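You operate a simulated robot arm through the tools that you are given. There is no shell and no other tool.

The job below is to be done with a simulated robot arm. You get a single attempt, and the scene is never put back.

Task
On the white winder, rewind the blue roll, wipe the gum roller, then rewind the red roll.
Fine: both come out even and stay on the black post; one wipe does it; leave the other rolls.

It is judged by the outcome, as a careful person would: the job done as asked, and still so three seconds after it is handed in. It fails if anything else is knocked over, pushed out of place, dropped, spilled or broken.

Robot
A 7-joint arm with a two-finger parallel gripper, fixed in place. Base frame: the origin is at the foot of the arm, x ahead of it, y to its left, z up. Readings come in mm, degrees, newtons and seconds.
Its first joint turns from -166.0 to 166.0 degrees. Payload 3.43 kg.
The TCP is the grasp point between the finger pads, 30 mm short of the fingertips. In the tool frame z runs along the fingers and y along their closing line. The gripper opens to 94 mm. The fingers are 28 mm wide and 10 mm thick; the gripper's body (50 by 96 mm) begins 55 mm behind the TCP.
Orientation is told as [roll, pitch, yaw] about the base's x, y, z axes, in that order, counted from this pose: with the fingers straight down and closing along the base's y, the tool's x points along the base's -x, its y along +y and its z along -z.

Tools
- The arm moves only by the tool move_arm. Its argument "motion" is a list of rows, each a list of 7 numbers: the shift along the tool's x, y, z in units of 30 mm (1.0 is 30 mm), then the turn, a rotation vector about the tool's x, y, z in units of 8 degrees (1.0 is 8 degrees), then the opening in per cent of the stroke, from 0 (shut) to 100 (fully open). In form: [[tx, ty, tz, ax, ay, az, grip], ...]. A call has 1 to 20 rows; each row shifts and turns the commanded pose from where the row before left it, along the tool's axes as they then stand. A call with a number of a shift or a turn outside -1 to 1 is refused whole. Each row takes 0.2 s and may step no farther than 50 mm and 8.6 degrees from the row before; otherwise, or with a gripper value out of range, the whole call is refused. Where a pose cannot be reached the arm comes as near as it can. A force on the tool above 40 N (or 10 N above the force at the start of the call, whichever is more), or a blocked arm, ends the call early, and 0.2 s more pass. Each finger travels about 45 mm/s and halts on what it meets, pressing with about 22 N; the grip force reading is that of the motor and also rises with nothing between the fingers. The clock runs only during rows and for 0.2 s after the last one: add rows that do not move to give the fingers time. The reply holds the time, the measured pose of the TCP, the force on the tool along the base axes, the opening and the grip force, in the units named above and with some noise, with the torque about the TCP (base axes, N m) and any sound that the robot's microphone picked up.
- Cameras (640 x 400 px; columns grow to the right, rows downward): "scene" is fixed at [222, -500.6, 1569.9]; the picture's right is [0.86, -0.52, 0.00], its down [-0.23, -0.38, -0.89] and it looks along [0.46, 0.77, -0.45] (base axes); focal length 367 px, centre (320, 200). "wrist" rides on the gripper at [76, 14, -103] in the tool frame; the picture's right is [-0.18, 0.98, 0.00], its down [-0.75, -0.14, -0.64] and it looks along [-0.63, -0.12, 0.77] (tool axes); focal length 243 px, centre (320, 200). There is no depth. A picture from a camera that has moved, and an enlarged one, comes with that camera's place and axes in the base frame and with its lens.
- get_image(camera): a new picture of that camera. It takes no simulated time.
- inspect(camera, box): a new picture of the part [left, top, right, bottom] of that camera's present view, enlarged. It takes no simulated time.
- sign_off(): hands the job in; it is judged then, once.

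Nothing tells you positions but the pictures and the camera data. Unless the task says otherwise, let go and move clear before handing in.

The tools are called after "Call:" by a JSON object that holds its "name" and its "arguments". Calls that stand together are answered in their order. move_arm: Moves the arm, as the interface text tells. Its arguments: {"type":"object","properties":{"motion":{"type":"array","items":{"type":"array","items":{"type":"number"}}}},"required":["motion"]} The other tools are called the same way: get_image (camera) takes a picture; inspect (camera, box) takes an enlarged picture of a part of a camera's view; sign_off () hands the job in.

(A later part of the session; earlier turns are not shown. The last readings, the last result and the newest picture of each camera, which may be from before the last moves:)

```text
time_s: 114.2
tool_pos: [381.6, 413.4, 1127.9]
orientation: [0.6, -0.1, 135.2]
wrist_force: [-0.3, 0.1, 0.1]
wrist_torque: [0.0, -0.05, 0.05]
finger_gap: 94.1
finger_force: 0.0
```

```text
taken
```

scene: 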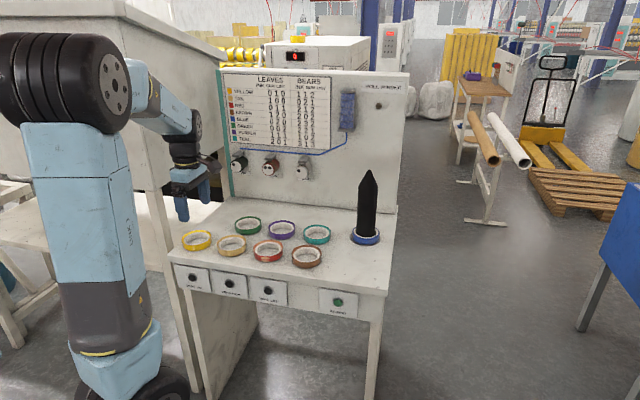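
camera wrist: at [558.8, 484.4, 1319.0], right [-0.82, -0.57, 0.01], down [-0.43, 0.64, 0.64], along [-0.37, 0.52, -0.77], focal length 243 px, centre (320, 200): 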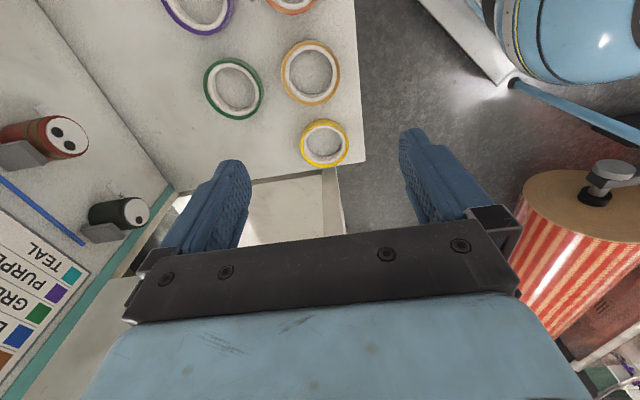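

Good posture. I'll continue down in front of the bench.

Call:
{"name": "move_arm", "arguments": {"motion": [[0, 0, 0.95, 0, 0, 0, 100], [0, 0, 0.95, 0, 0, 0, 100], [0, 0, 0.95, 0, 0, 0, 100], [0, 0, 0.95, 0, 0, 0, 100], [0, 0, 0.95, 0, 0, 0, 100], [0, 0, 0.95, 0, 0, 0, 100], [0, 0, 0.95, 0, 0, 0, 100]]}}

Call:
{"name": "get_image", "arguments": {"camera": "scene"}}

Call:
{"name": "get_image", "arguments": {"camera": "wrist"}}

```text
time_s: 115.8
tool_pos: [380.1, 412.3, 930.0]
orientation: [0.6, -0.1, 135.1]
wrist_force: [1.3, -0.4, 0.3]
wrist_torque: [0.01, -0.03, 0.03]
finger_gap: 93.7
finger_force: 0.0
```

```text
taken
```

scene: 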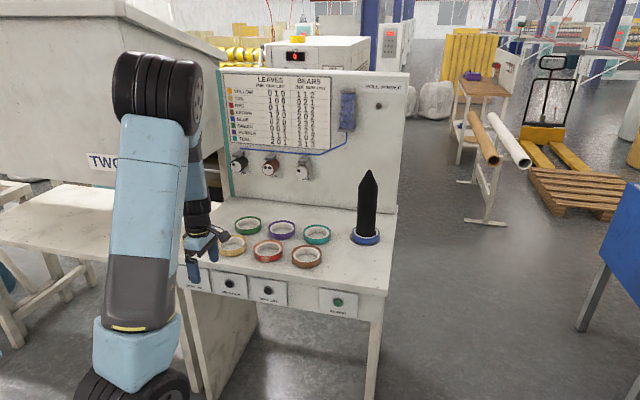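

```text
taken
camera wrist: at [424.8, 351.4, 1032.3], right [-0.82, -0.57, 0.01], down [-0.43, 0.64, 0.64], along [-0.37, 0.52, -0.77], focal length 243 px, centre (320, 200)
```

wrist: 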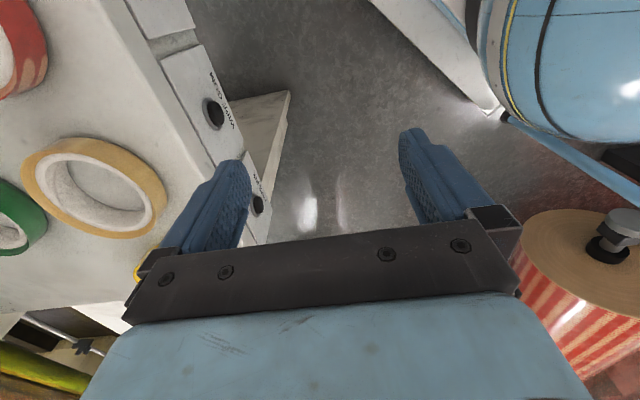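

Nicely in posture. WIPE GUM and WIPE INK are both in view. I'll descend to button height.

Call:
{"name": "move_arm", "arguments": {"motion": [[0, 0, 0.95, 0, 0, 0, 100], [0, 0, 0.95, 0, 0, 0, 100], [0, 0, 0.95, 0, 0, 0, 100], [0, 0, 0.95, 0, 0, 0, 100], [0, 0, 0.95, 0, 0, 0, 100], [0, 0, 0.3, 0, 0, 0, 100], [0, 0, 0, 0, 0, 0, 100]]}}

Call:
{"name": "get_image", "arguments": {"camera": "wrist"}}

Call:
{"name": "get_image", "arguments": {"camera": "scene"}}

```text
time_s: 117.4
tool_pos: [378.1, 411.8, 778.8]
orientation: [0.7, 0.0, 135.1]
wrist_force: [-0.1, -0.7, 0.1]
wrist_torque: [0.03, -0.01, 0.01]
finger_gap: 93.8
finger_force: 0.0
```

```text
taken
camera wrist: at [422.2, 350.6, 880.4], right [-0.82, -0.57, 0.01], down [-0.43, 0.64, 0.64], along [-0.37, 0.52, -0.77], focal length 243 px, centre (320, 200)
```

wrist: 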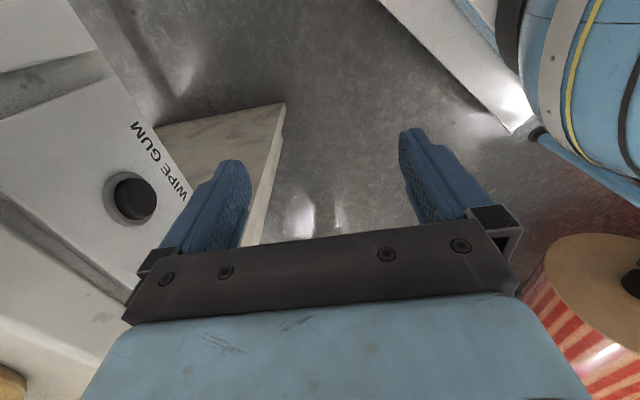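

```text
taken
```

scene: 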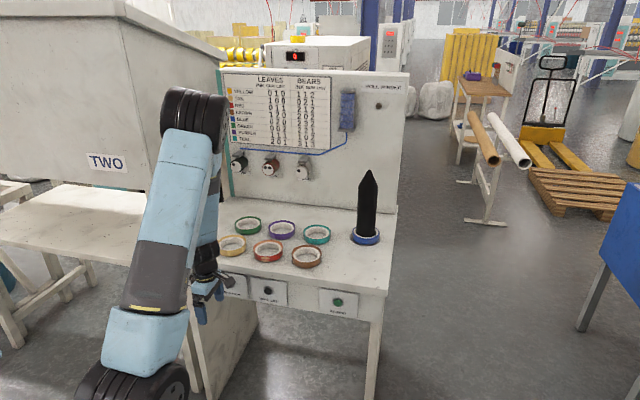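

The front finger is level with WIPE GUM, about 50 mm short of it. I'll advance 40 mm and check.

Call:
{"name": "move_arm", "arguments": {"motion": [[0.08, -0.7, 0, 0, 0, 0, 100], [0, -0.6, 0, 0, 0, 0, 100], [0, 0, 0, 0, 0, 0, 100]]}}

Call:
{"name": "get_image", "arguments": {"camera": "wrist"}}

Call:
{"name": "inspect", "arguments": {"camera": "scene", "box": [170, 230, 290, 330]}}

```text
time_s: 118.2
tool_pos: [406.9, 436.5, 777.5]
orientation: [0.6, -0.1, 135.1]
wrist_force: [-0.6, 0.5, -0.2]
wrist_torque: [0.03, 0.0, -0.01]
finger_gap: 94.1
finger_force: 0.0
```

```text
taken
camera wrist: at [452.0, 376.0, 879.4], right [-0.82, -0.57, 0.01], down [-0.43, 0.64, 0.64], along [-0.37, 0.52, -0.77], focal length 243 px, centre (320, 200)
```

wrist: 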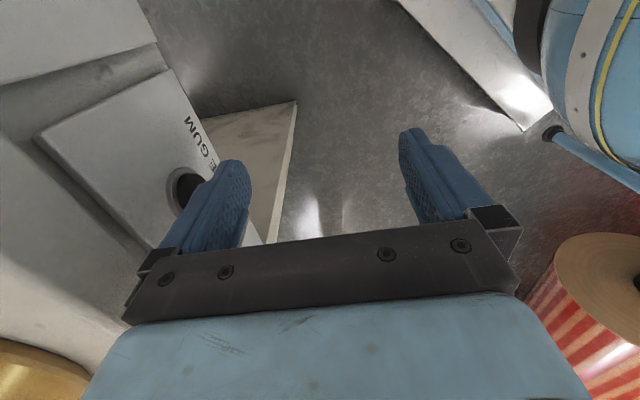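

```text
4.00 times, centred on (230, 280) of scene
camera zoom: at [222.0, -500.6, 1569.9], right [0.86, -0.52, 0.0], down [-0.23, -0.38, -0.89], along [0.46, 0.77, -0.45], focal length 1467 px, centre (680, -120)
```

zoom: 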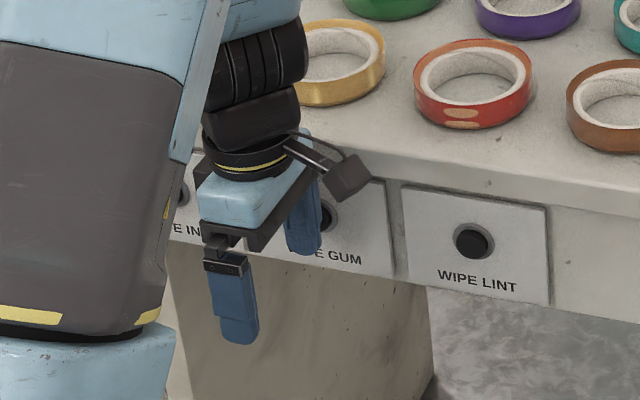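

The front finger lines up with WIPE GUM. I'll advance in small steps until it clicks.

Call:
{"name": "move_arm", "arguments": {"motion": [[0, -0.17, 0, 0, 0, 0, 100], [0, -0.17, 0, 0, 0, 0, 100], [0, -0.1, 0, 0, 0, 0, 100]]}}

Call:
{"name": "inspect", "arguments": {"camera": "wrist", "box": [60, 100, 260, 260]}}

```text
time_s: 119.0
tool_pos: [416.8, 445.3, 777.3]
orientation: [0.7, -0.1, 135.1]
wrist_force: [0.4, 0.6, -0.3]
wrist_torque: [0.0, 0.0, 0.05]
finger_gap: 94.1
finger_force: 0.0
```

```text
2.50 times, centred on (160, 180) of wrist
camera zoom: at [461.9, 384.3, 879.4], right [-0.82, -0.57, 0.01], down [-0.43, 0.64, 0.64], along [-0.37, 0.52, -0.77], focal length 606 px, centre (720, 250)
```

zoom: 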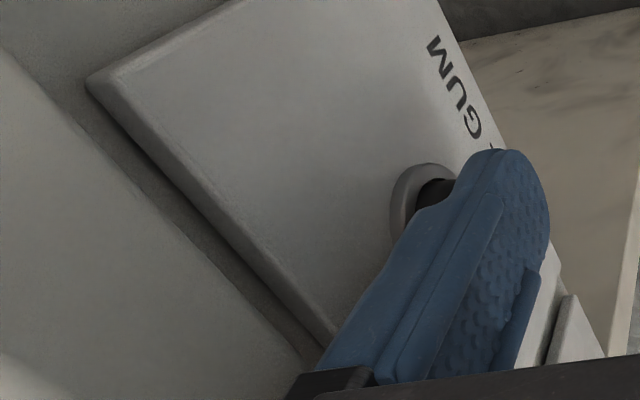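

Nearly touching. A few more millimetres.

Call:
{"name": "move_arm", "arguments": {"motion": [[0, -0.1, 0, 0, 0, 0, 100], [0, -0.1, 0, 0, 0, 0, 100]]}}

```text
time_s: 119.6
tool_pos: [421.8, 449.3, 778.1]
orientation: [0.7, 0.0, 135.0]
wrist_force: [-1.2, -0.2, 0.5]
wrist_torque: [0.03, -0.02, -0.02]
finger_gap: 93.9
finger_force: 0.0
```

Call:
{"name": "move_arm", "arguments": {"motion": [[0, -0.1, 0, 0, 0, 0, 100], [0, -0.1, 0, 0, 0, 0, 100]]}}

Call:
{"name": "inspect", "arguments": {"camera": "wrist", "box": [60, 100, 260, 260]}}

```text
time_s: 120.2
tool_pos: [425.8, 453.7, 778.1]
orientation: [0.7, -0.1, 135.1]
wrist_force: [-7.9, -13.1, 3.2]
wrist_torque: [0.83, -0.6, -0.42]
finger_gap: 85.4
finger_force: 0.2
```

```text
2.50 times, centred on (160, 180) of wrist
camera zoom: at [470.1, 393.0, 879.2], right [-0.82, -0.57, 0.01], down [-0.43, 0.64, 0.64], along [-0.37, 0.52, -0.77], focal length 606 px, centre (720, 250)
```

zoom: 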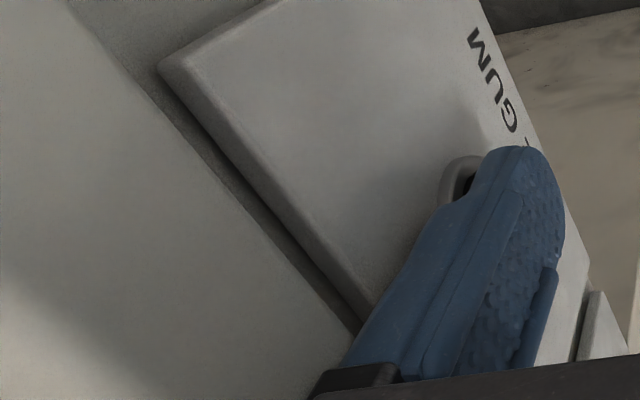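

Something met resistance at 15 N with no click. I think the thicker upper part of the finger hit the plate before the thin tip could press the cap. I'll back off, lower about 28 mm so the thick part faces the cap, and retry.

Call:
{"name": "move_arm", "arguments": {"motion": [[0, 0.5, 0, 0, 0, 0, 100], [0, 0.3, 0, 0, 0, 0, 100], [0, 0, 0.5, 0, 0, 0, 100], [0, 0, 0.45, 0, 0, 0, 100], [0, 0, 0, 0, 0, 0, 100]]}}

Call:
{"name": "inspect", "arguments": {"camera": "wrist", "box": [60, 100, 260, 260]}}

Call:
{"name": "inspect", "arguments": {"camera": "scene", "box": [220, 140, 320, 190]}}

Call:
{"name": "inspect", "arguments": {"camera": "scene", "box": [170, 230, 290, 330]}}

```text
time_s: 121.4
tool_pos: [406.3, 438.6, 750.1]
orientation: [0.6, -0.1, 135.0]
wrist_force: [0.3, -0.3, 0.3]
wrist_torque: [0.02, 0.03, 0.0]
finger_gap: 94.2
finger_force: 0.1
```

```text
2.50 times, centred on (160, 180) of wrist
camera zoom: at [452.1, 377.4, 851.6], right [-0.82, -0.57, 0.01], down [-0.43, 0.64, 0.64], along [-0.37, 0.52, -0.77], focal length 606 px, centre (720, 250)
```

zoom: 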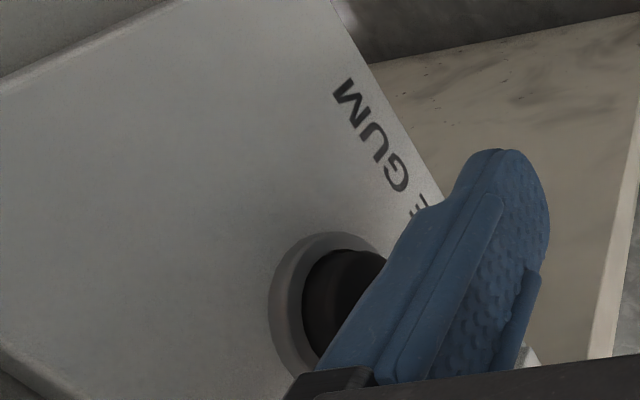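

```text
6.40 times, centred on (270, 165) of scene
camera zoom: at [222.0, -500.6, 1569.9], right [0.86, -0.52, 0.0], down [-0.23, -0.38, -0.89], along [0.46, 0.77, -0.45], focal length 2347 px, centre (640, 424)
```

zoom: 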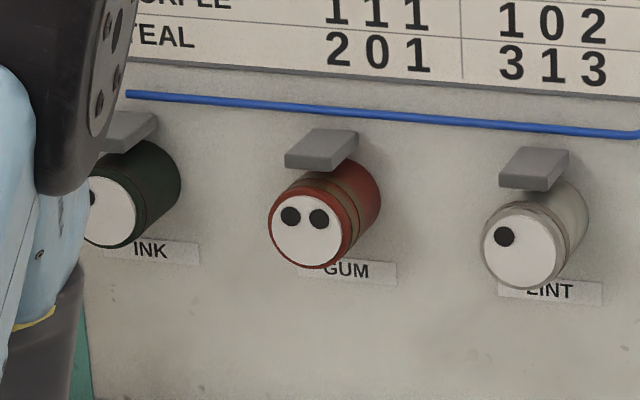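

```text
4.00 times, centred on (230, 280) of scene
camera zoom: at [222.0, -500.6, 1569.9], right [0.86, -0.52, 0.0], down [-0.23, -0.38, -0.89], along [0.46, 0.77, -0.45], focal length 1467 px, centre (680, -120)
```

zoom: 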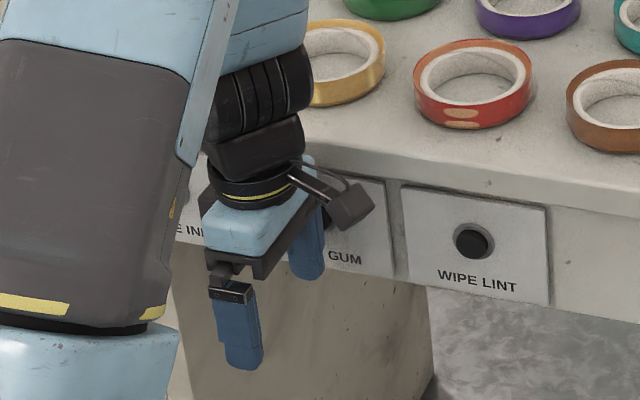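

GUM still shows two marks, so nothing was pressed. The cap now faces the thick part of the finger, and I'll advance gently.

Call:
{"name": "move_arm", "arguments": {"motion": [[0, -0.17, 0, 0, 0, 0, 100], [0, -0.1, 0, 0, 0, 0, 100], [0, -0.07, 0, 0, 0, 0, 100]]}}

Call:
{"name": "inspect", "arguments": {"camera": "wrist", "box": [60, 100, 260, 260]}}

```text
time_s: 122.2
tool_pos: [415.4, 445.4, 749.9]
orientation: [0.6, -0.1, 135.1]
wrist_force: [0.1, -0.2, -0.4]
wrist_torque: [-0.05, -0.01, 0.0]
finger_gap: 94.3
finger_force: 0.1
```

```text
2.50 times, centred on (160, 180) of wrist
camera zoom: at [459.8, 384.8, 851.8], right [-0.82, -0.57, 0.01], down [-0.43, 0.64, 0.64], along [-0.37, 0.52, -0.77], focal length 606 px, centre (720, 250)
```

zoom: 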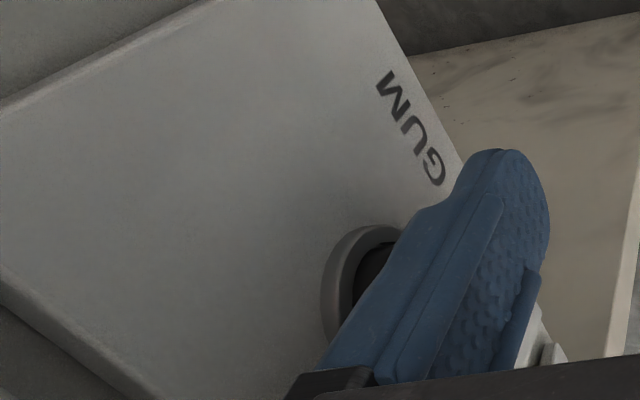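

Call:
{"name": "move_arm", "arguments": {"motion": [[0, -0.08, 0, 0, 0, 0, 100], [0, -0.08, 0, 0, 0, 0, 100]]}}

```text
time_s: 122.8
tool_pos: [420.1, 447.2, 748.5]
orientation: [0.6, -0.1, 135.2]
wrist_force: [-0.7, 0.0, -0.8]
wrist_torque: [-0.02, 0.03, 0.01]
finger_gap: 93.7
finger_force: 0.1
```

Call:
{"name": "move_arm", "arguments": {"motion": [[0, -0.08, 0, 0, 0, 0, 100], [0, -0.06, 0, 0, 0, 0, 100]]}}

Call:
{"name": "inspect", "arguments": {"camera": "wrist", "box": [60, 100, 260, 260]}}

```text
time_s: 123.4
tool_pos: [422.2, 451.4, 750.0]
orientation: [0.7, 0.0, 135.1]
wrist_force: [-4.0, -2.2, -2.0]
wrist_torque: [0.0, -0.02, 0.07]
finger_gap: 91.4
finger_force: 0.0
heard: click
```

```text
2.50 times, centred on (160, 180) of wrist
camera zoom: at [466.6, 389.7, 851.9], right [-0.82, -0.57, 0.01], down [-0.43, 0.64, 0.64], along [-0.37, 0.52, -0.77], focal length 606 px, centre (720, 250)
```

zoom: 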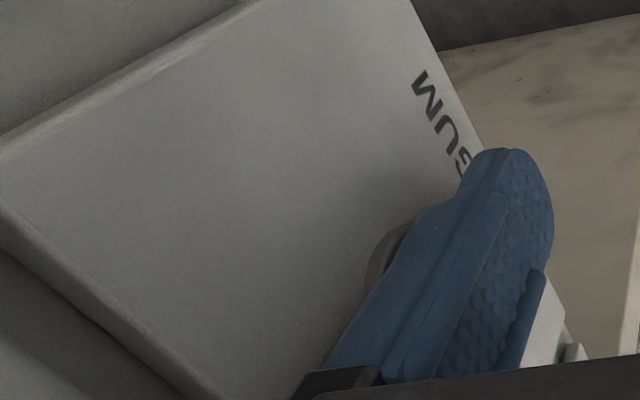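

A click. I'll back straight off and check the GUM roller.

Call:
{"name": "move_arm", "arguments": {"motion": [[0, 0.5, 0, 0, 0, 0, 100], [0, 0.9, 0, 0, 0, 0, 100], [0, 0.6, 0, 0, 0, 0, 100], [0, 0, 0, 0, 0, 0, 100], [0, 0, 0, 0, 0, 0, 100], [0, 0, 0, 0, 0, 0, 100], [0, 0, 0, 0, 0, 0, 100], [0, 0, 0, 0, 0, 0, 100], [0, 0, 0, 0, 0, 0, 100], [0, 0, 0, 0, 0, 0, 100]]}}

Call:
{"name": "inspect", "arguments": {"camera": "scene", "box": [210, 65, 410, 190]}}

Call:
{"name": "inspect", "arguments": {"camera": "scene", "box": [220, 140, 320, 190]}}

```text
time_s: 125.6
tool_pos: [381.3, 409.4, 750.7]
orientation: [0.6, 0.0, 135.2]
wrist_force: [0.2, 0.5, 0.8]
wrist_torque: [0.0, 0.01, 0.0]
finger_gap: 94.0
finger_force: 0.1
```

```text
3.20 times, centred on (310, 128) of scene
camera zoom: at [222.0, -500.6, 1569.9], right [0.86, -0.52, 0.0], down [-0.23, -0.38, -0.89], along [0.46, 0.77, -0.45], focal length 1173 px, centre (352, 432)
```

zoom: 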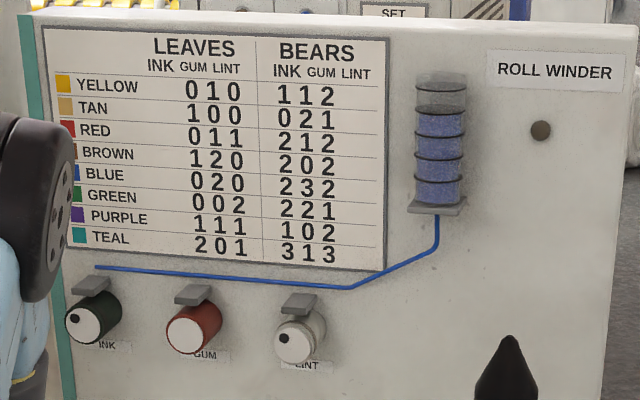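

```text
6.40 times, centred on (270, 165) of scene
camera zoom: at [222.0, -500.6, 1569.9], right [0.86, -0.52, 0.0], down [-0.23, -0.38, -0.89], along [0.46, 0.77, -0.45], focal length 2347 px, centre (640, 424)
```

zoom: 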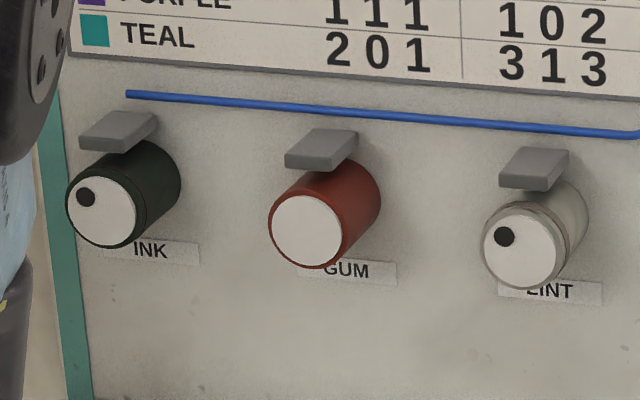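

GUM is now clean and one band of fluid was used, so the single wipe worked. Ink 1, gum 0, lint 1 is within what red bears. I'll rise and head for the red roll.

Call:
{"name": "move_arm", "arguments": {"motion": [[0, 0, -0.95, 0, 0, 0, 100], [0, 0, -0.95, 0, 0, 0, 100], [0, 0, -0.95, 0, 0, 0, 100], [0, 0, -0.95, 0, 0, 0, 90], [0, 0, -0.95, 0, 0, 0, 80], [0, 0, -0.95, 0, 0, 0, 70], [0, 0, -0.95, 0, 0, 0, 60], [0, 0, -0.95, 0, 0, 0, 50], [0, 0, -0.95, 0, 0, 0, 40], [0.6, -0.9, 0, 0, 0, 0, 32], [0.6, -0.9, 0, 0, 0, 0, 32], [0.6, -0.9, 0, 0, 0, 0, 32], [0.6, -0.9, 0, 0, 0, 0, 32], [0.6, -0.9, 0, 0, 0, 0, 32], [0.6, -0.9, 0, 0, 0, 0, 32], [0, 0, 0, 0, 0, 0, 32]]}}

Call:
{"name": "get_image", "arguments": {"camera": "wrist"}}

Call:
{"name": "get_image", "arguments": {"camera": "scene"}}

```text
time_s: 129.0
tool_pos: [572.2, 449.2, 1002.0]
orientation: [0.7, -0.1, 135.1]
wrist_force: [-0.2, 0.0, 0.2]
wrist_torque: [0.03, 0.01, 0.01]
finger_gap: 30.2
finger_force: 0.1
```

```text
taken
camera wrist: at [617.5, 388.9, 1104.4], right [-0.82, -0.57, 0.01], down [-0.43, 0.64, 0.64], along [-0.37, 0.52, -0.77], focal length 243 px, centre (320, 200)
```

wrist: 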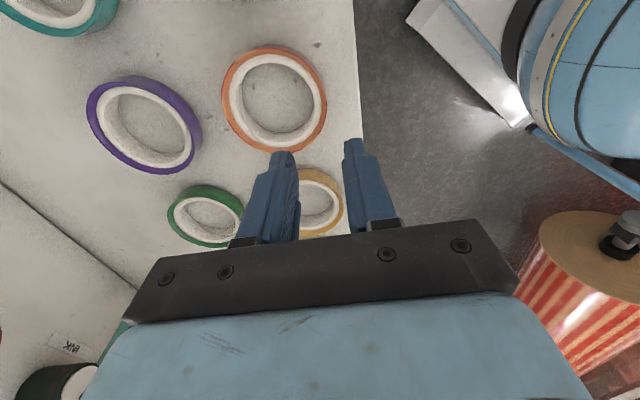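

```text
taken
```

scene: 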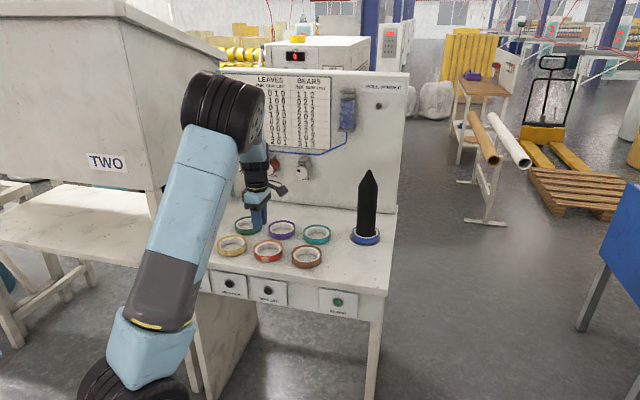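

The red roll is in the same relative spot as blue was at this stage. I'll zoom to measure.

Call:
{"name": "inspect", "arguments": {"camera": "wrist", "box": [200, 20, 400, 160]}}

```text
2.86 times, centred on (300, 90) of wrist
camera zoom: at [617.5, 388.9, 1104.4], right [-0.82, -0.57, 0.01], down [-0.43, 0.64, 0.64], along [-0.37, 0.52, -0.77], focal length 693 px, centre (377, 514)
```

zoom: 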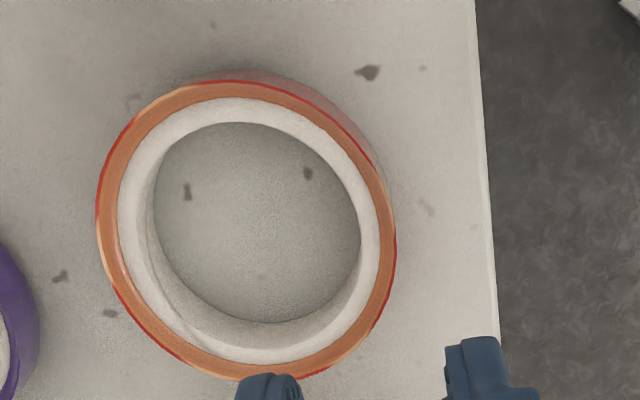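

The red centre is near (605, 479), so the hand is already aligned within about 2 mm. I'll level the small roll and descend to just above the roll.

Call:
{"name": "move_arm", "arguments": {"motion": [[0.06, 0, 0, 0.088, 0, 0, 32], [0, 0, 0.82, 0, 0, 0, 32], [0, 0, 0.82, 0, 0, 0, 32], [0, 0, 0.82, 0, 0, 0, 32], [0, 0, 0.82, 0, 0, 0, 32], [0, 0, 0, 0, 0, 0, 32]]}}

Call:
{"name": "get_image", "arguments": {"camera": "wrist"}}

Call:
{"name": "inspect", "arguments": {"camera": "wrist", "box": [180, 60, 440, 240]}}

```text
time_s: 130.4
tool_pos: [575.2, 446.5, 904.8]
orientation: [-0.1, -0.1, 135.1]
wrist_force: [0.3, -0.3, 0.1]
wrist_torque: [0.02, 0.03, 0.02]
finger_gap: 30.1
finger_force: 0.2
```

```text
taken
camera wrist: at [619.4, 384.1, 1007.0], right [-0.82, -0.57, 0.0], down [-0.43, 0.63, 0.64], along [-0.36, 0.53, -0.77], focal length 243 px, centre (320, 200)
```

wrist: 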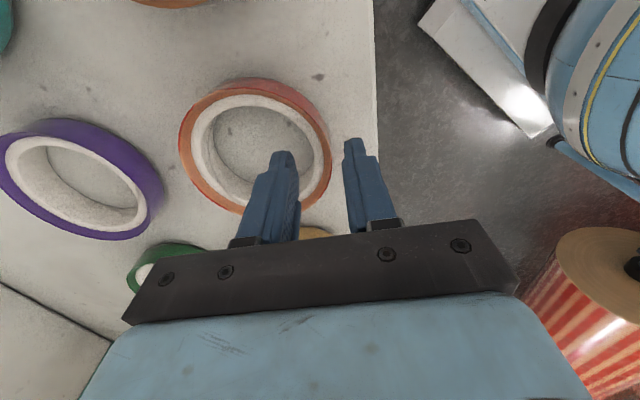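

```text
2.22 times, centred on (310, 150) of wrist
camera zoom: at [619.4, 384.1, 1007.0], right [-0.82, -0.57, 0.0], down [-0.43, 0.63, 0.64], along [-0.36, 0.53, -0.77], focal length 539 px, centre (342, 311)
```

zoom: 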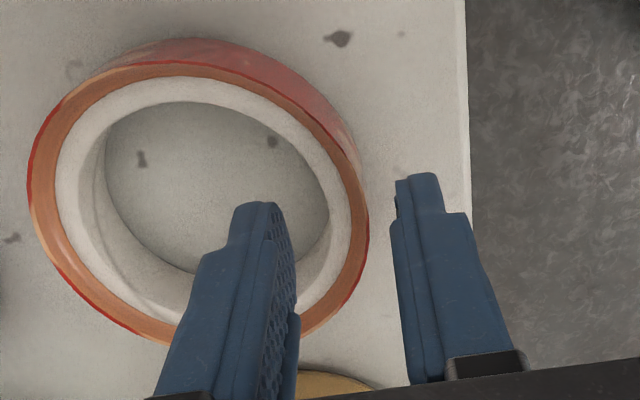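

This is essentially the same as the blue approach. I'll descend to z≈874 and check.

Call:
{"name": "move_arm", "arguments": {"motion": [[0, 0, 0.4, 0, 0, 0, 32], [0, 0, 0.4, 0, 0, 0, 32], [0, 0, 0.22, 0, 0, 0, 32], [0, 0, 0, 0, 0, 0, 32]]}}

Call:
{"name": "inspect", "arguments": {"camera": "wrist", "box": [180, 60, 440, 240]}}

```text
time_s: 131.4
tool_pos: [574.7, 446.8, 874.8]
orientation: [-0.1, -0.1, 135.1]
wrist_force: [0.3, 0.0, 0.2]
wrist_torque: [-0.02, -0.01, 0.02]
finger_gap: 29.9
finger_force: 0.0
```

```text
2.22 times, centred on (310, 150) of wrist
camera zoom: at [618.6, 384.7, 976.8], right [-0.82, -0.57, 0.0], down [-0.43, 0.63, 0.64], along [-0.36, 0.53, -0.77], focal length 539 px, centre (342, 311)
```

zoom: 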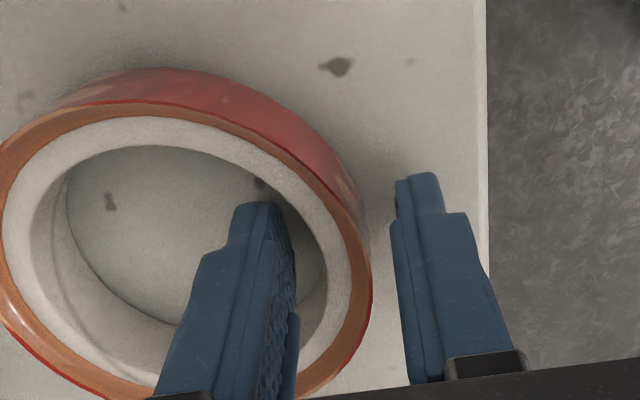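

The wall is between the fingers, with no contact force. Closing now.

Call:
{"name": "move_arm", "arguments": {"motion": [[0, 0, 0, 0, 0, 0, 20], [0, 0, 0, 0, 0, 0, 5], [0, 0, 0, 0, 0, 0, 0], [0, 0, 0, 0, 0, 0, 0], [0, 0, 0, 0, 0, 0, 0]]}}

Call:
{"name": "inspect", "arguments": {"camera": "wrist", "box": [180, 60, 440, 240]}}

```text
time_s: 132.6
tool_pos: [574.3, 446.2, 875.7]
orientation: [0.0, -0.1, 135.3]
wrist_force: [0.7, -0.9, 0.5]
wrist_torque: [0.0, 0.02, 0.0]
finger_gap: 13.6
finger_force: 22.1
```

```text
2.22 times, centred on (310, 150) of wrist
camera zoom: at [618.7, 384.6, 976.9], right [-0.82, -0.57, 0.0], down [-0.43, 0.63, 0.64], along [-0.36, 0.53, -0.77], focal length 539 px, centre (342, 311)
```

zoom: 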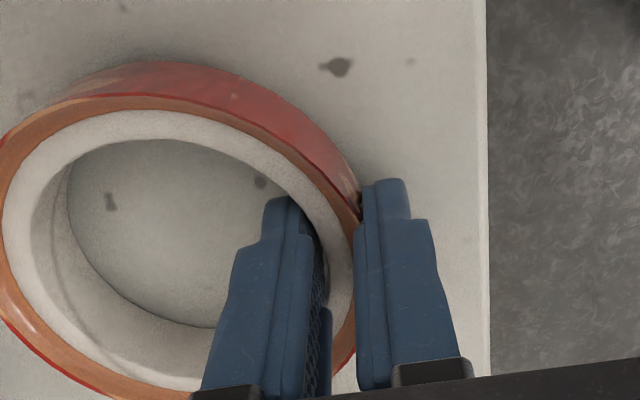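

Gripped firmly. I'll lift straight up to carry height.

Call:
{"name": "move_arm", "arguments": {"motion": [[0, 0, -0.3, 0, 0, 0, 0], [0, 0, -0.5, 0, 0, 0, 0], [0, 0, -0.8, 0, 0, 0, 0], [0, 0, -0.95, 0, 0, 0, 0], [0, 0, -0.95, 0, 0, 0, 0], [0, 0, -0.95, 0, 0, 0, 0], [0, 0, -0.95, 0, 0, 0, 0], [0, 0, -0.95, 0, 0, 0, 0], [0, 0, -0.95, 0, 0, 0, 0], [0, 0, -0.95, 0, 0, 0, 0], [0, 0, -0.95, 0, 0, 0, 0], [0, 0, -0.7, 0, 0, 0, 0], [0, 0, 0, 0, 0, 0, 0]]}}

Call:
{"name": "inspect", "arguments": {"camera": "wrist", "box": [130, 80, 350, 260]}}

Call:
{"name": "get_image", "arguments": {"camera": "scene"}}

```text
time_s: 135.4
tool_pos: [574.0, 446.0, 1171.6]
orientation: [-0.1, -0.1, 135.1]
wrist_force: [-0.7, 0.0, -0.7]
wrist_torque: [-0.03, 0.06, -0.01]
finger_gap: 13.3
finger_force: 21.4
```

```text
2.22 times, centred on (240, 170) of wrist
camera zoom: at [617.6, 383.5, 1274.7], right [-0.82, -0.57, 0.0], down [-0.43, 0.63, 0.64], along [-0.36, 0.53, -0.77], focal length 539 px, centre (498, 267)
```

zoom: 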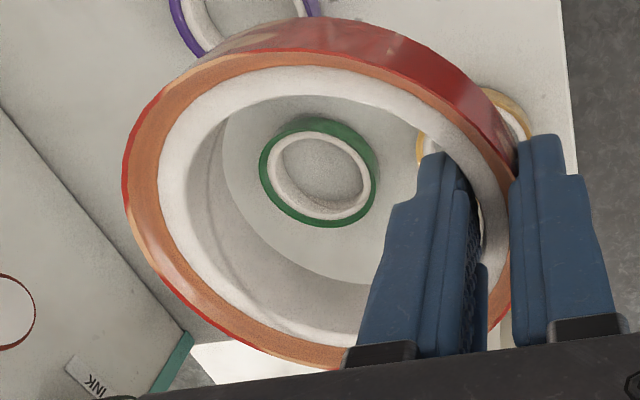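

```text
taken
```

scene: 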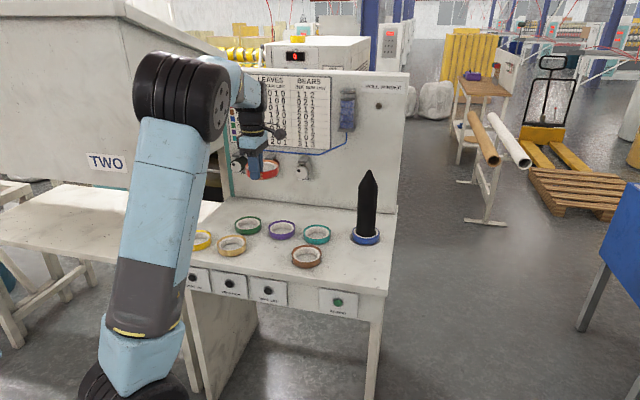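

The roll hangs level with the same offset as blue. I'll carry it toward the post, stopping short to check.

Call:
{"name": "move_arm", "arguments": {"motion": [[0.848, -0.518, 0, 0, 0, 0, 0], [0.848, -0.518, 0, 0, 0, 0, 0], [0.848, -0.518, 0, 0, 0, 0, 0], [0.848, -0.518, 0, 0, 0, 0, 0], [0.848, -0.518, 0, 0, 0, 0, 0], [0.848, -0.518, 0, 0, 0, 0, 0], [0.848, -0.518, 0, 0, 0, 0, 0], [0.848, -0.518, 0, 0, 0, 0, 0], [0.848, -0.518, 0, 0, 0, 0, 0], [0, 0, 0, 0, 0, 0, 0]]}}

Call:
{"name": "get_image", "arguments": {"camera": "wrist"}}

Call:
{"name": "get_image", "arguments": {"camera": "scene"}}

```text
time_s: 137.6
tool_pos: [835.5, 381.5, 1169.5]
orientation: [0.0, -0.1, 135.1]
wrist_force: [-0.3, -0.2, -0.6]
wrist_torque: [0.0, 0.01, 0.03]
finger_gap: 13.4
finger_force: 22.0
```

```text
taken
camera wrist: at [879.8, 320.3, 1271.8], right [-0.82, -0.57, 0.0], down [-0.43, 0.63, 0.64], along [-0.36, 0.53, -0.77], focal length 243 px, centre (320, 200)
```

wrist: 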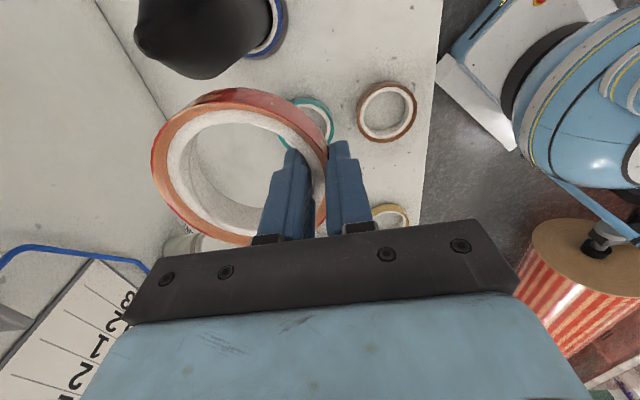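

```text
taken
```

scene: 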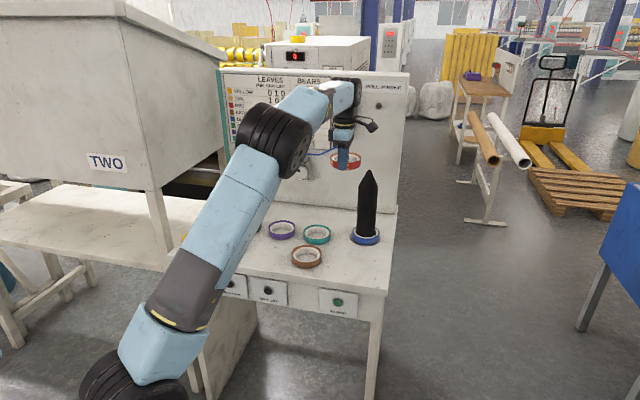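

On track. I'll finish the move to centre over the post, still above the tip.

Call:
{"name": "move_arm", "arguments": {"motion": [[0.622, -0.393, 0, 0, 0, 0, 0], [0.622, -0.393, 0, 0, 0, 0, 0], [0.622, -0.393, 0, 0, 0, 0, 0], [0.622, -0.393, 0, 0, 0, 0, 0], [0, 0, 0, 0, 0, 0, 0]]}}

Call:
{"name": "inspect", "arguments": {"camera": "wrist", "box": [140, 80, 350, 260]}}

Call:
{"name": "inspect", "arguments": {"camera": "scene", "box": [310, 110, 410, 200]}}

```text
time_s: 138.8
tool_pos: [921.8, 363.9, 1169.7]
orientation: [0.1, -0.1, 135.2]
wrist_force: [-0.2, 0.2, -0.9]
wrist_torque: [-0.02, 0.05, 0.0]
finger_gap: 13.5
finger_force: 22.1
```

```text
2.22 times, centred on (245, 170) of wrist
camera zoom: at [966.3, 302.2, 1271.4], right [-0.82, -0.57, 0.0], down [-0.43, 0.63, 0.64], along [-0.36, 0.53, -0.77], focal length 539 px, centre (487, 267)
```

zoom: 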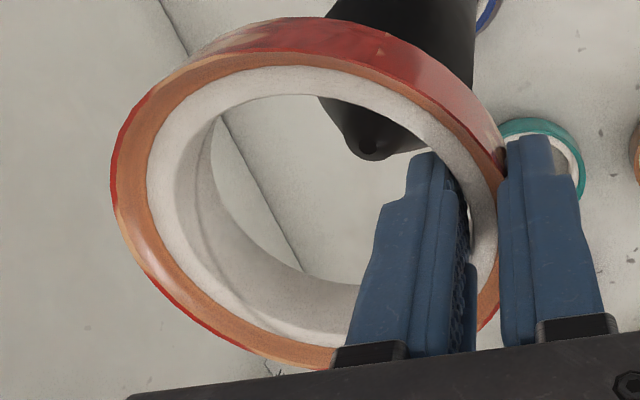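

```text
4.44 times, centred on (360, 155) of scene
camera zoom: at [222.0, -500.6, 1569.9], right [0.86, -0.52, 0.0], down [-0.23, -0.38, -0.89], along [0.46, 0.77, -0.45], focal length 1630 px, centre (142, 400)
```

zoom: 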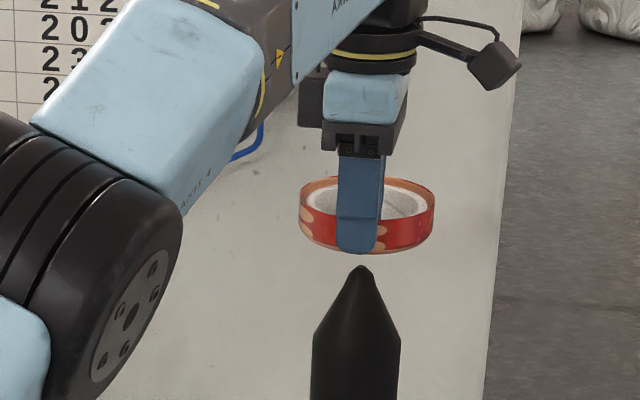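

Centred within about 2 mm. I'll lower it over the cone just as before.

Call:
{"name": "move_arm", "arguments": {"motion": [[0.02, 0.04, 0, 0, 0, 0, 0], [0, 0, 0.5, 0, 0, 0, 0], [0, 0, 0.5, 0, 0, 0, 0], [0, 0, 0.5, 0, 0, 0, 0], [0, 0, 0.3, 0, 0, 0, 0], [0, 0, 0.25, 0, 0, 0, 0], [0, 0, 0, 0, 0, 0, 0]]}}

Call:
{"name": "inspect", "arguments": {"camera": "wrist", "box": [140, 80, 350, 260]}}

Call:
{"name": "inspect", "arguments": {"camera": "scene", "box": [310, 130, 410, 220]}}

```text
time_s: 140.4
tool_pos: [922.6, 362.8, 1108.6]
orientation: [0.0, -0.1, 135.1]
wrist_force: [0.2, -0.1, -0.7]
wrist_torque: [0.0, 0.0, -0.01]
finger_gap: 13.5
finger_force: 22.3
```

```text
2.22 times, centred on (245, 170) of wrist
camera zoom: at [964.7, 300.9, 1210.7], right [-0.82, -0.57, 0.0], down [-0.43, 0.63, 0.64], along [-0.36, 0.53, -0.77], focal length 539 px, centre (487, 267)
```

zoom: 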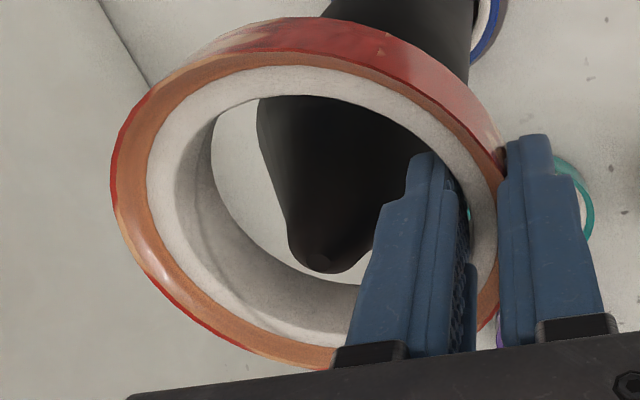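

```text
4.44 times, centred on (360, 175) of scene
camera zoom: at [222.0, -500.6, 1569.9], right [0.86, -0.52, 0.0], down [-0.23, -0.38, -0.89], along [0.46, 0.77, -0.45], focal length 1630 px, centre (142, 311)
```

zoom: 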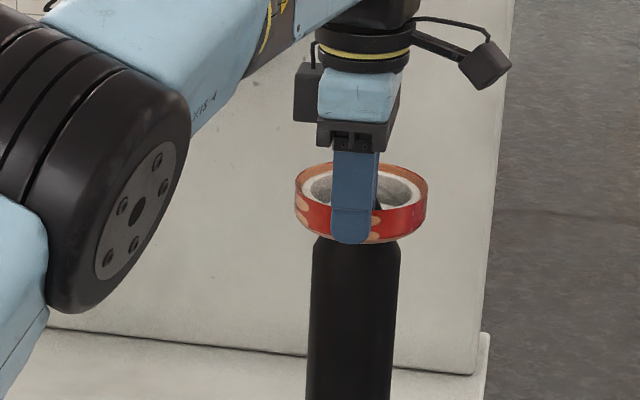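

Practically identical to the blue drop. Releasing.

Call:
{"name": "move_arm", "arguments": {"motion": [[0, 0, 0, 0, 0, 0, 20], [0, 0, 0, 0, 0, 0, 26], [0, 0, 0, 0, 0, 0, 26], [0, 0, 0, 0, 0, 0, 26], [0, 0, 0, 0, 0, 0, 26]]}}

Call:
{"name": "get_image", "arguments": {"camera": "wrist"}}

Call:
{"name": "inspect", "arguments": {"camera": "scene", "box": [300, 130, 420, 260]}}

```text
time_s: 141.6
tool_pos: [920.5, 362.5, 1109.3]
orientation: [-0.1, -0.1, 135.0]
wrist_force: [-0.4, -0.2, 1.4]
wrist_torque: [0.06, -0.04, -0.01]
finger_gap: 24.4
finger_force: 0.0
```

```text
taken
camera wrist: at [964.7, 301.0, 1210.9], right [-0.82, -0.57, 0.0], down [-0.43, 0.63, 0.64], along [-0.36, 0.53, -0.77], focal length 243 px, centre (320, 200)
```

wrist: 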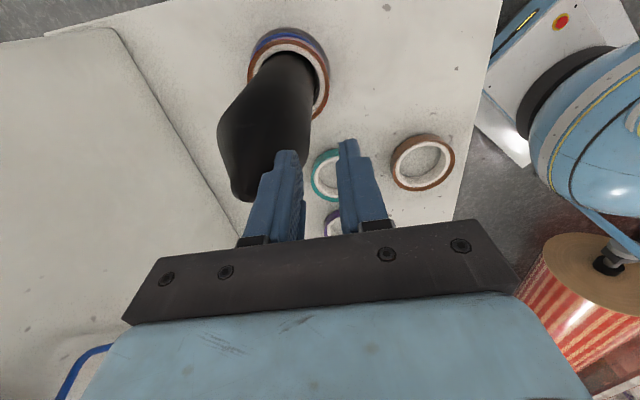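

```text
3.08 times, centred on (360, 195) of scene
camera zoom: at [222.0, -500.6, 1569.9], right [0.86, -0.52, 0.0], down [-0.23, -0.38, -0.89], along [0.46, 0.77, -0.45], focal length 1128 px, centre (197, 215)
```

zoom: 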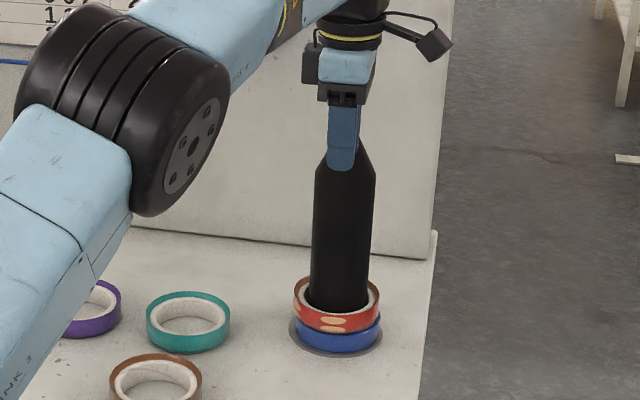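

Red is stacked flat on blue. I'll rise, back away to the front, and press REWIND with the open front finger and the tool vertical, with no large tilts this time.

Call:
{"name": "move_arm", "arguments": {"motion": [[0, 0, -0.5, 0, 0, 0, 26], [0, 0, -0.9, 0, 0, 0, 26], [0, 0, -0.9, 0, 0, 0, 26], [0, 0, -0.6, 0, 0, 0, 26], [-0.12, 0.95, 0, 0, 0, 0, 26], [-0.12, 0.95, 0, 0, 0, 0, 26], [-0.12, 0.95, 0, 0, 0, 0, 40], [-0.12, 0.95, 0, 0, 0, 0, 50], [-0.12, 0.95, 0, 0, 0, 0, 60], [-0.12, 0.95, 0, 0, 0, 0, 70], [-0.12, 0.95, 0, 0, 0, 0, 80], [-0.12, 0.95, 0, 0, 0, 0, 90], [-0.12, 0.95, 0, 0, 0, 0, 100], [-0.12, 0.95, 0, 0, 0, 0, 100], [-0.12, 0.95, 0, 0, 0, 0, 100], [-0.12, 0.95, 0, 0, 0, 0, 100], [0, 0, 0, 0, 0, 0, 100]]}}

Call:
{"name": "get_image", "arguments": {"camera": "scene"}}

Call:
{"name": "get_image", "arguments": {"camera": "wrist"}}

```text
time_s: 145.2
tool_pos: [648.4, 151.3, 1198.1]
orientation: [-0.1, -0.1, 135.1]
wrist_force: [-0.1, 0.5, -0.4]
wrist_torque: [0.01, 0.01, 0.0]
finger_gap: 93.9
finger_force: 0.0
```

```text
taken
```

scene: 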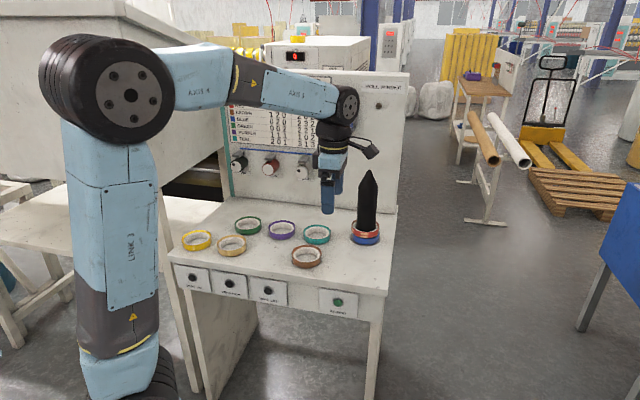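

```text
taken
camera wrist: at [692.3, 90.5, 1299.6], right [-0.82, -0.57, 0.0], down [-0.43, 0.63, 0.64], along [-0.36, 0.53, -0.77], focal length 243 px, centre (320, 200)
```

wrist: 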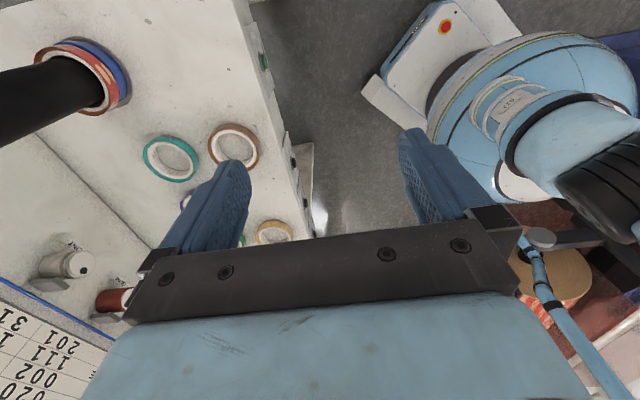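

Good posture and clear. I'll descend in front of REWIND in stages.

Call:
{"name": "move_arm", "arguments": {"motion": [[-0.02, 0.02, 0.95, 0, 0, 0, 100], [-0.02, 0.02, 0.95, 0, 0, 0, 100], [-0.02, 0.02, 0.95, 0, 0, 0, 100], [-0.02, 0.02, 0.95, 0, 0, 0, 100], [-0.02, 0.02, 0.95, 0, 0, 0, 100], [-0.02, 0.02, 0.95, 0, 0, 0, 100], [-0.02, 0.02, 0.95, 0, 0, 0, 100], [-0.02, 0.02, 0.95, 0, 0, 0, 100], [0, 0, 0, 0, 0, 0, 100]]}}

Call:
{"name": "get_image", "arguments": {"camera": "scene"}}

Call:
{"name": "get_image", "arguments": {"camera": "wrist"}}

```text
time_s: 147.2
tool_pos: [640.8, 154.1, 967.4]
orientation: [0.0, -0.1, 135.2]
wrist_force: [-0.1, -0.4, 0.0]
wrist_torque: [0.01, 0.0, 0.0]
finger_gap: 94.1
finger_force: 0.0
```

```text
taken
```

scene: 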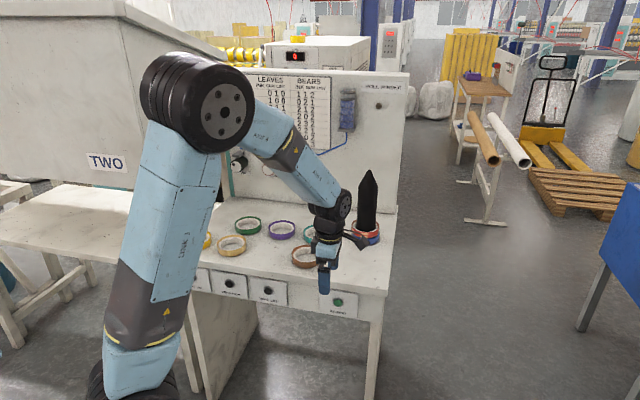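

```text
taken
camera wrist: at [685.1, 91.1, 1069.8], right [-0.82, -0.57, 0.0], down [-0.43, 0.63, 0.64], along [-0.36, 0.53, -0.77], focal length 243 px, centre (320, 200)
```

wrist: 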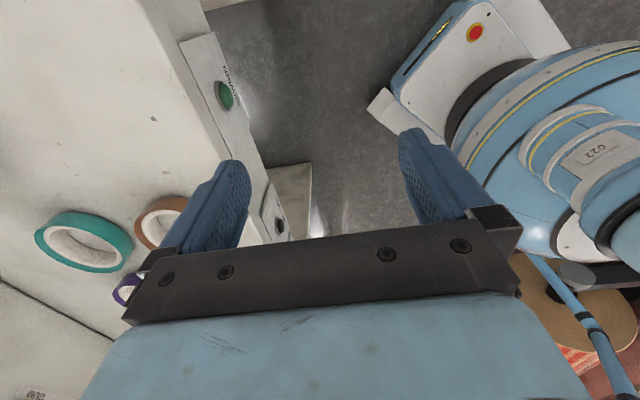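

Call:
{"name": "move_arm", "arguments": {"motion": [[0.1, 0, 0.9, 0, 0, 0, 100], [0, 0, 0.9, 0, 0, 0, 100], [0, 0, 0.9, 0, 0, 0, 100], [0, 0, 0.9, 0, 0, 0, 100], [0, 0, 0.9, 0, 0, 0, 100], [0, 0, 0.9, 0, 0, 0, 100], [0, 0, 0.9, 0, 0, 0, 100], [0, 0, 0.9, 0, 0, 0, 100], [0, 0, 0, 0, 0, 0, 100]]}}

Call:
{"name": "get_image", "arguments": {"camera": "wrist"}}

Call:
{"name": "get_image", "arguments": {"camera": "scene"}}

```text
time_s: 149.2
tool_pos: [643.3, 149.3, 754.0]
orientation: [-0.2, -0.2, 135.1]
wrist_force: [0.0, 1.1, -0.9]
wrist_torque: [0.02, 0.0, 0.0]
finger_gap: 94.1
finger_force: 0.0
```

```text
taken
camera wrist: at [687.7, 88.9, 854.5], right [-0.82, -0.57, 0.0], down [-0.43, 0.63, 0.64], along [-0.36, 0.53, -0.77], focal length 243 px, centre (320, 200)
```

wrist: 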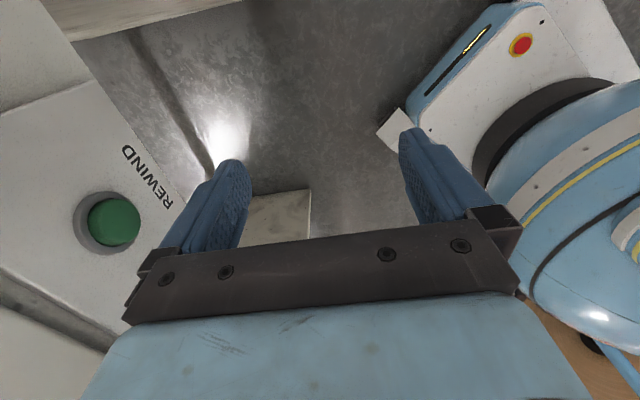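

```text
taken
```

scene: 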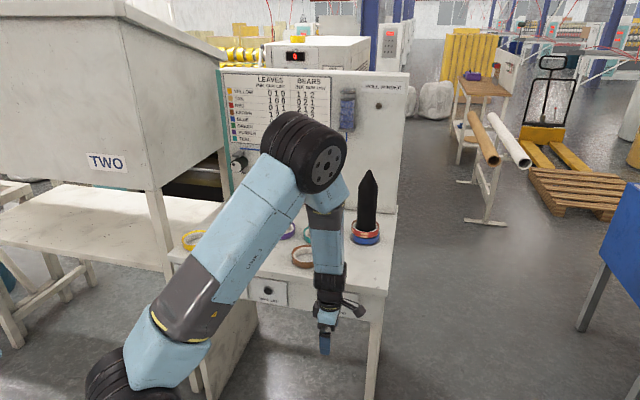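

The REWIND cap sits just like GUM did. I'll advance 40 mm, then small steps until the click.

Call:
{"name": "move_arm", "arguments": {"motion": [[0.02, -0.65, 0, 0, 0, 0, 100], [0, -0.6, 0, 0, 0, 0, 100], [0, -0.2, 0, 0, 0, 0, 100], [0, 0, 0, 0, 0, 0, 100]]}}

Call:
{"name": "inspect", "arguments": {"camera": "wrist", "box": [60, 100, 260, 260]}}

Call:
{"name": "inspect", "arguments": {"camera": "scene", "box": [290, 250, 390, 350]}}

```text
time_s: 150.2
tool_pos: [674.2, 181.9, 753.2]
orientation: [0.0, 0.0, 135.1]
wrist_force: [0.8, 1.0, -0.7]
wrist_torque: [0.02, 0.01, -0.03]
finger_gap: 94.0
finger_force: 0.0
```

```text
2.50 times, centred on (160, 180) of wrist
camera zoom: at [718.1, 119.9, 855.0], right [-0.82, -0.57, 0.0], down [-0.43, 0.63, 0.64], along [-0.36, 0.53, -0.77], focal length 606 px, centre (720, 250)
```

zoom: 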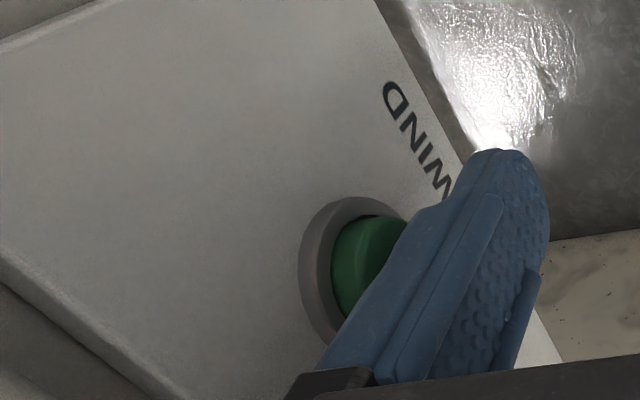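

```text
4.00 times, centred on (340, 300) of scene
camera zoom: at [222.0, -500.6, 1569.9], right [0.86, -0.52, 0.0], down [-0.23, -0.38, -0.89], along [0.46, 0.77, -0.45], focal length 1467 px, centre (240, -200)
```

zoom: 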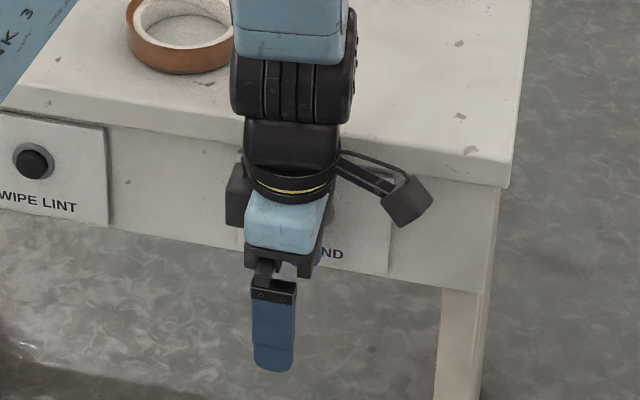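

Call:
{"name": "move_arm", "arguments": {"motion": [[0, -0.15, 0, 0, 0, 0, 100], [0, -0.08, 0, 0, 0, 0, 100]]}}

```text
time_s: 150.8
tool_pos: [680.2, 187.1, 754.0]
orientation: [0.1, -0.1, 135.1]
wrist_force: [-0.8, 0.8, 0.6]
wrist_torque: [0.0, 0.0, 0.03]
finger_gap: 94.3
finger_force: 0.1
```

Call:
{"name": "move_arm", "arguments": {"motion": [[0, -0.08, 0, 0, 0, 0, 100], [0, -0.06, 0, 0, 0, 0, 100]]}}

```text
time_s: 151.4
tool_pos: [682.9, 188.4, 753.2]
orientation: [0.0, -0.1, 135.1]
wrist_force: [-2.3, -2.2, 0.5]
wrist_torque: [0.04, 0.0, -0.03]
finger_gap: 92.2
finger_force: 0.1
heard: click
```

A click. I'll back away now and watch the winder.

Call:
{"name": "move_arm", "arguments": {"motion": [[0, 0.5, 0, 0, 0, 0, 100], [0, 0.9, 0, 0, 0, 0, 100], [0, 0.6, 0, 0, 0, 0, 100], [0, 0, 0, 0, 0, 0, 100]]}}

Call:
{"name": "get_image", "arguments": {"camera": "scene"}}

Call:
{"name": "inspect", "arguments": {"camera": "scene", "box": [325, 160, 405, 260]}}

```text
time_s: 152.4
tool_pos: [639.2, 146.1, 754.0]
orientation: [-0.1, -0.1, 135.1]
wrist_force: [0.1, 1.0, -0.1]
wrist_torque: [-0.02, -0.01, -0.02]
finger_gap: 94.0
finger_force: 0.1
```

```text
taken
```

scene: 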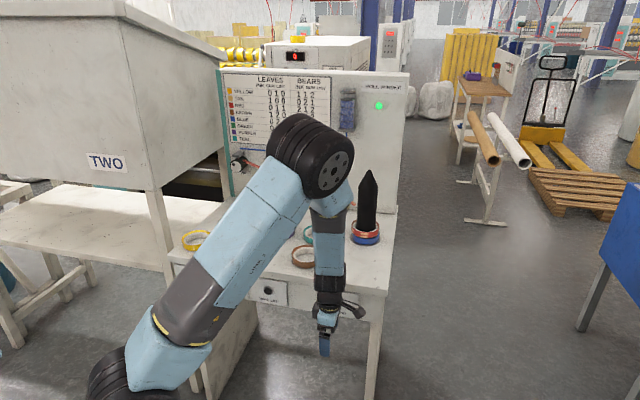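

```text
4.00 times, centred on (365, 210) of scene
camera zoom: at [222.0, -500.6, 1569.9], right [0.86, -0.52, 0.0], down [-0.23, -0.38, -0.89], along [0.46, 0.77, -0.45], focal length 1467 px, centre (140, 160)
```

zoom: 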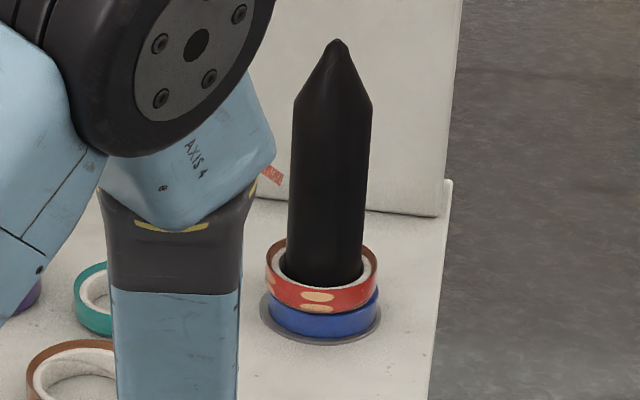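

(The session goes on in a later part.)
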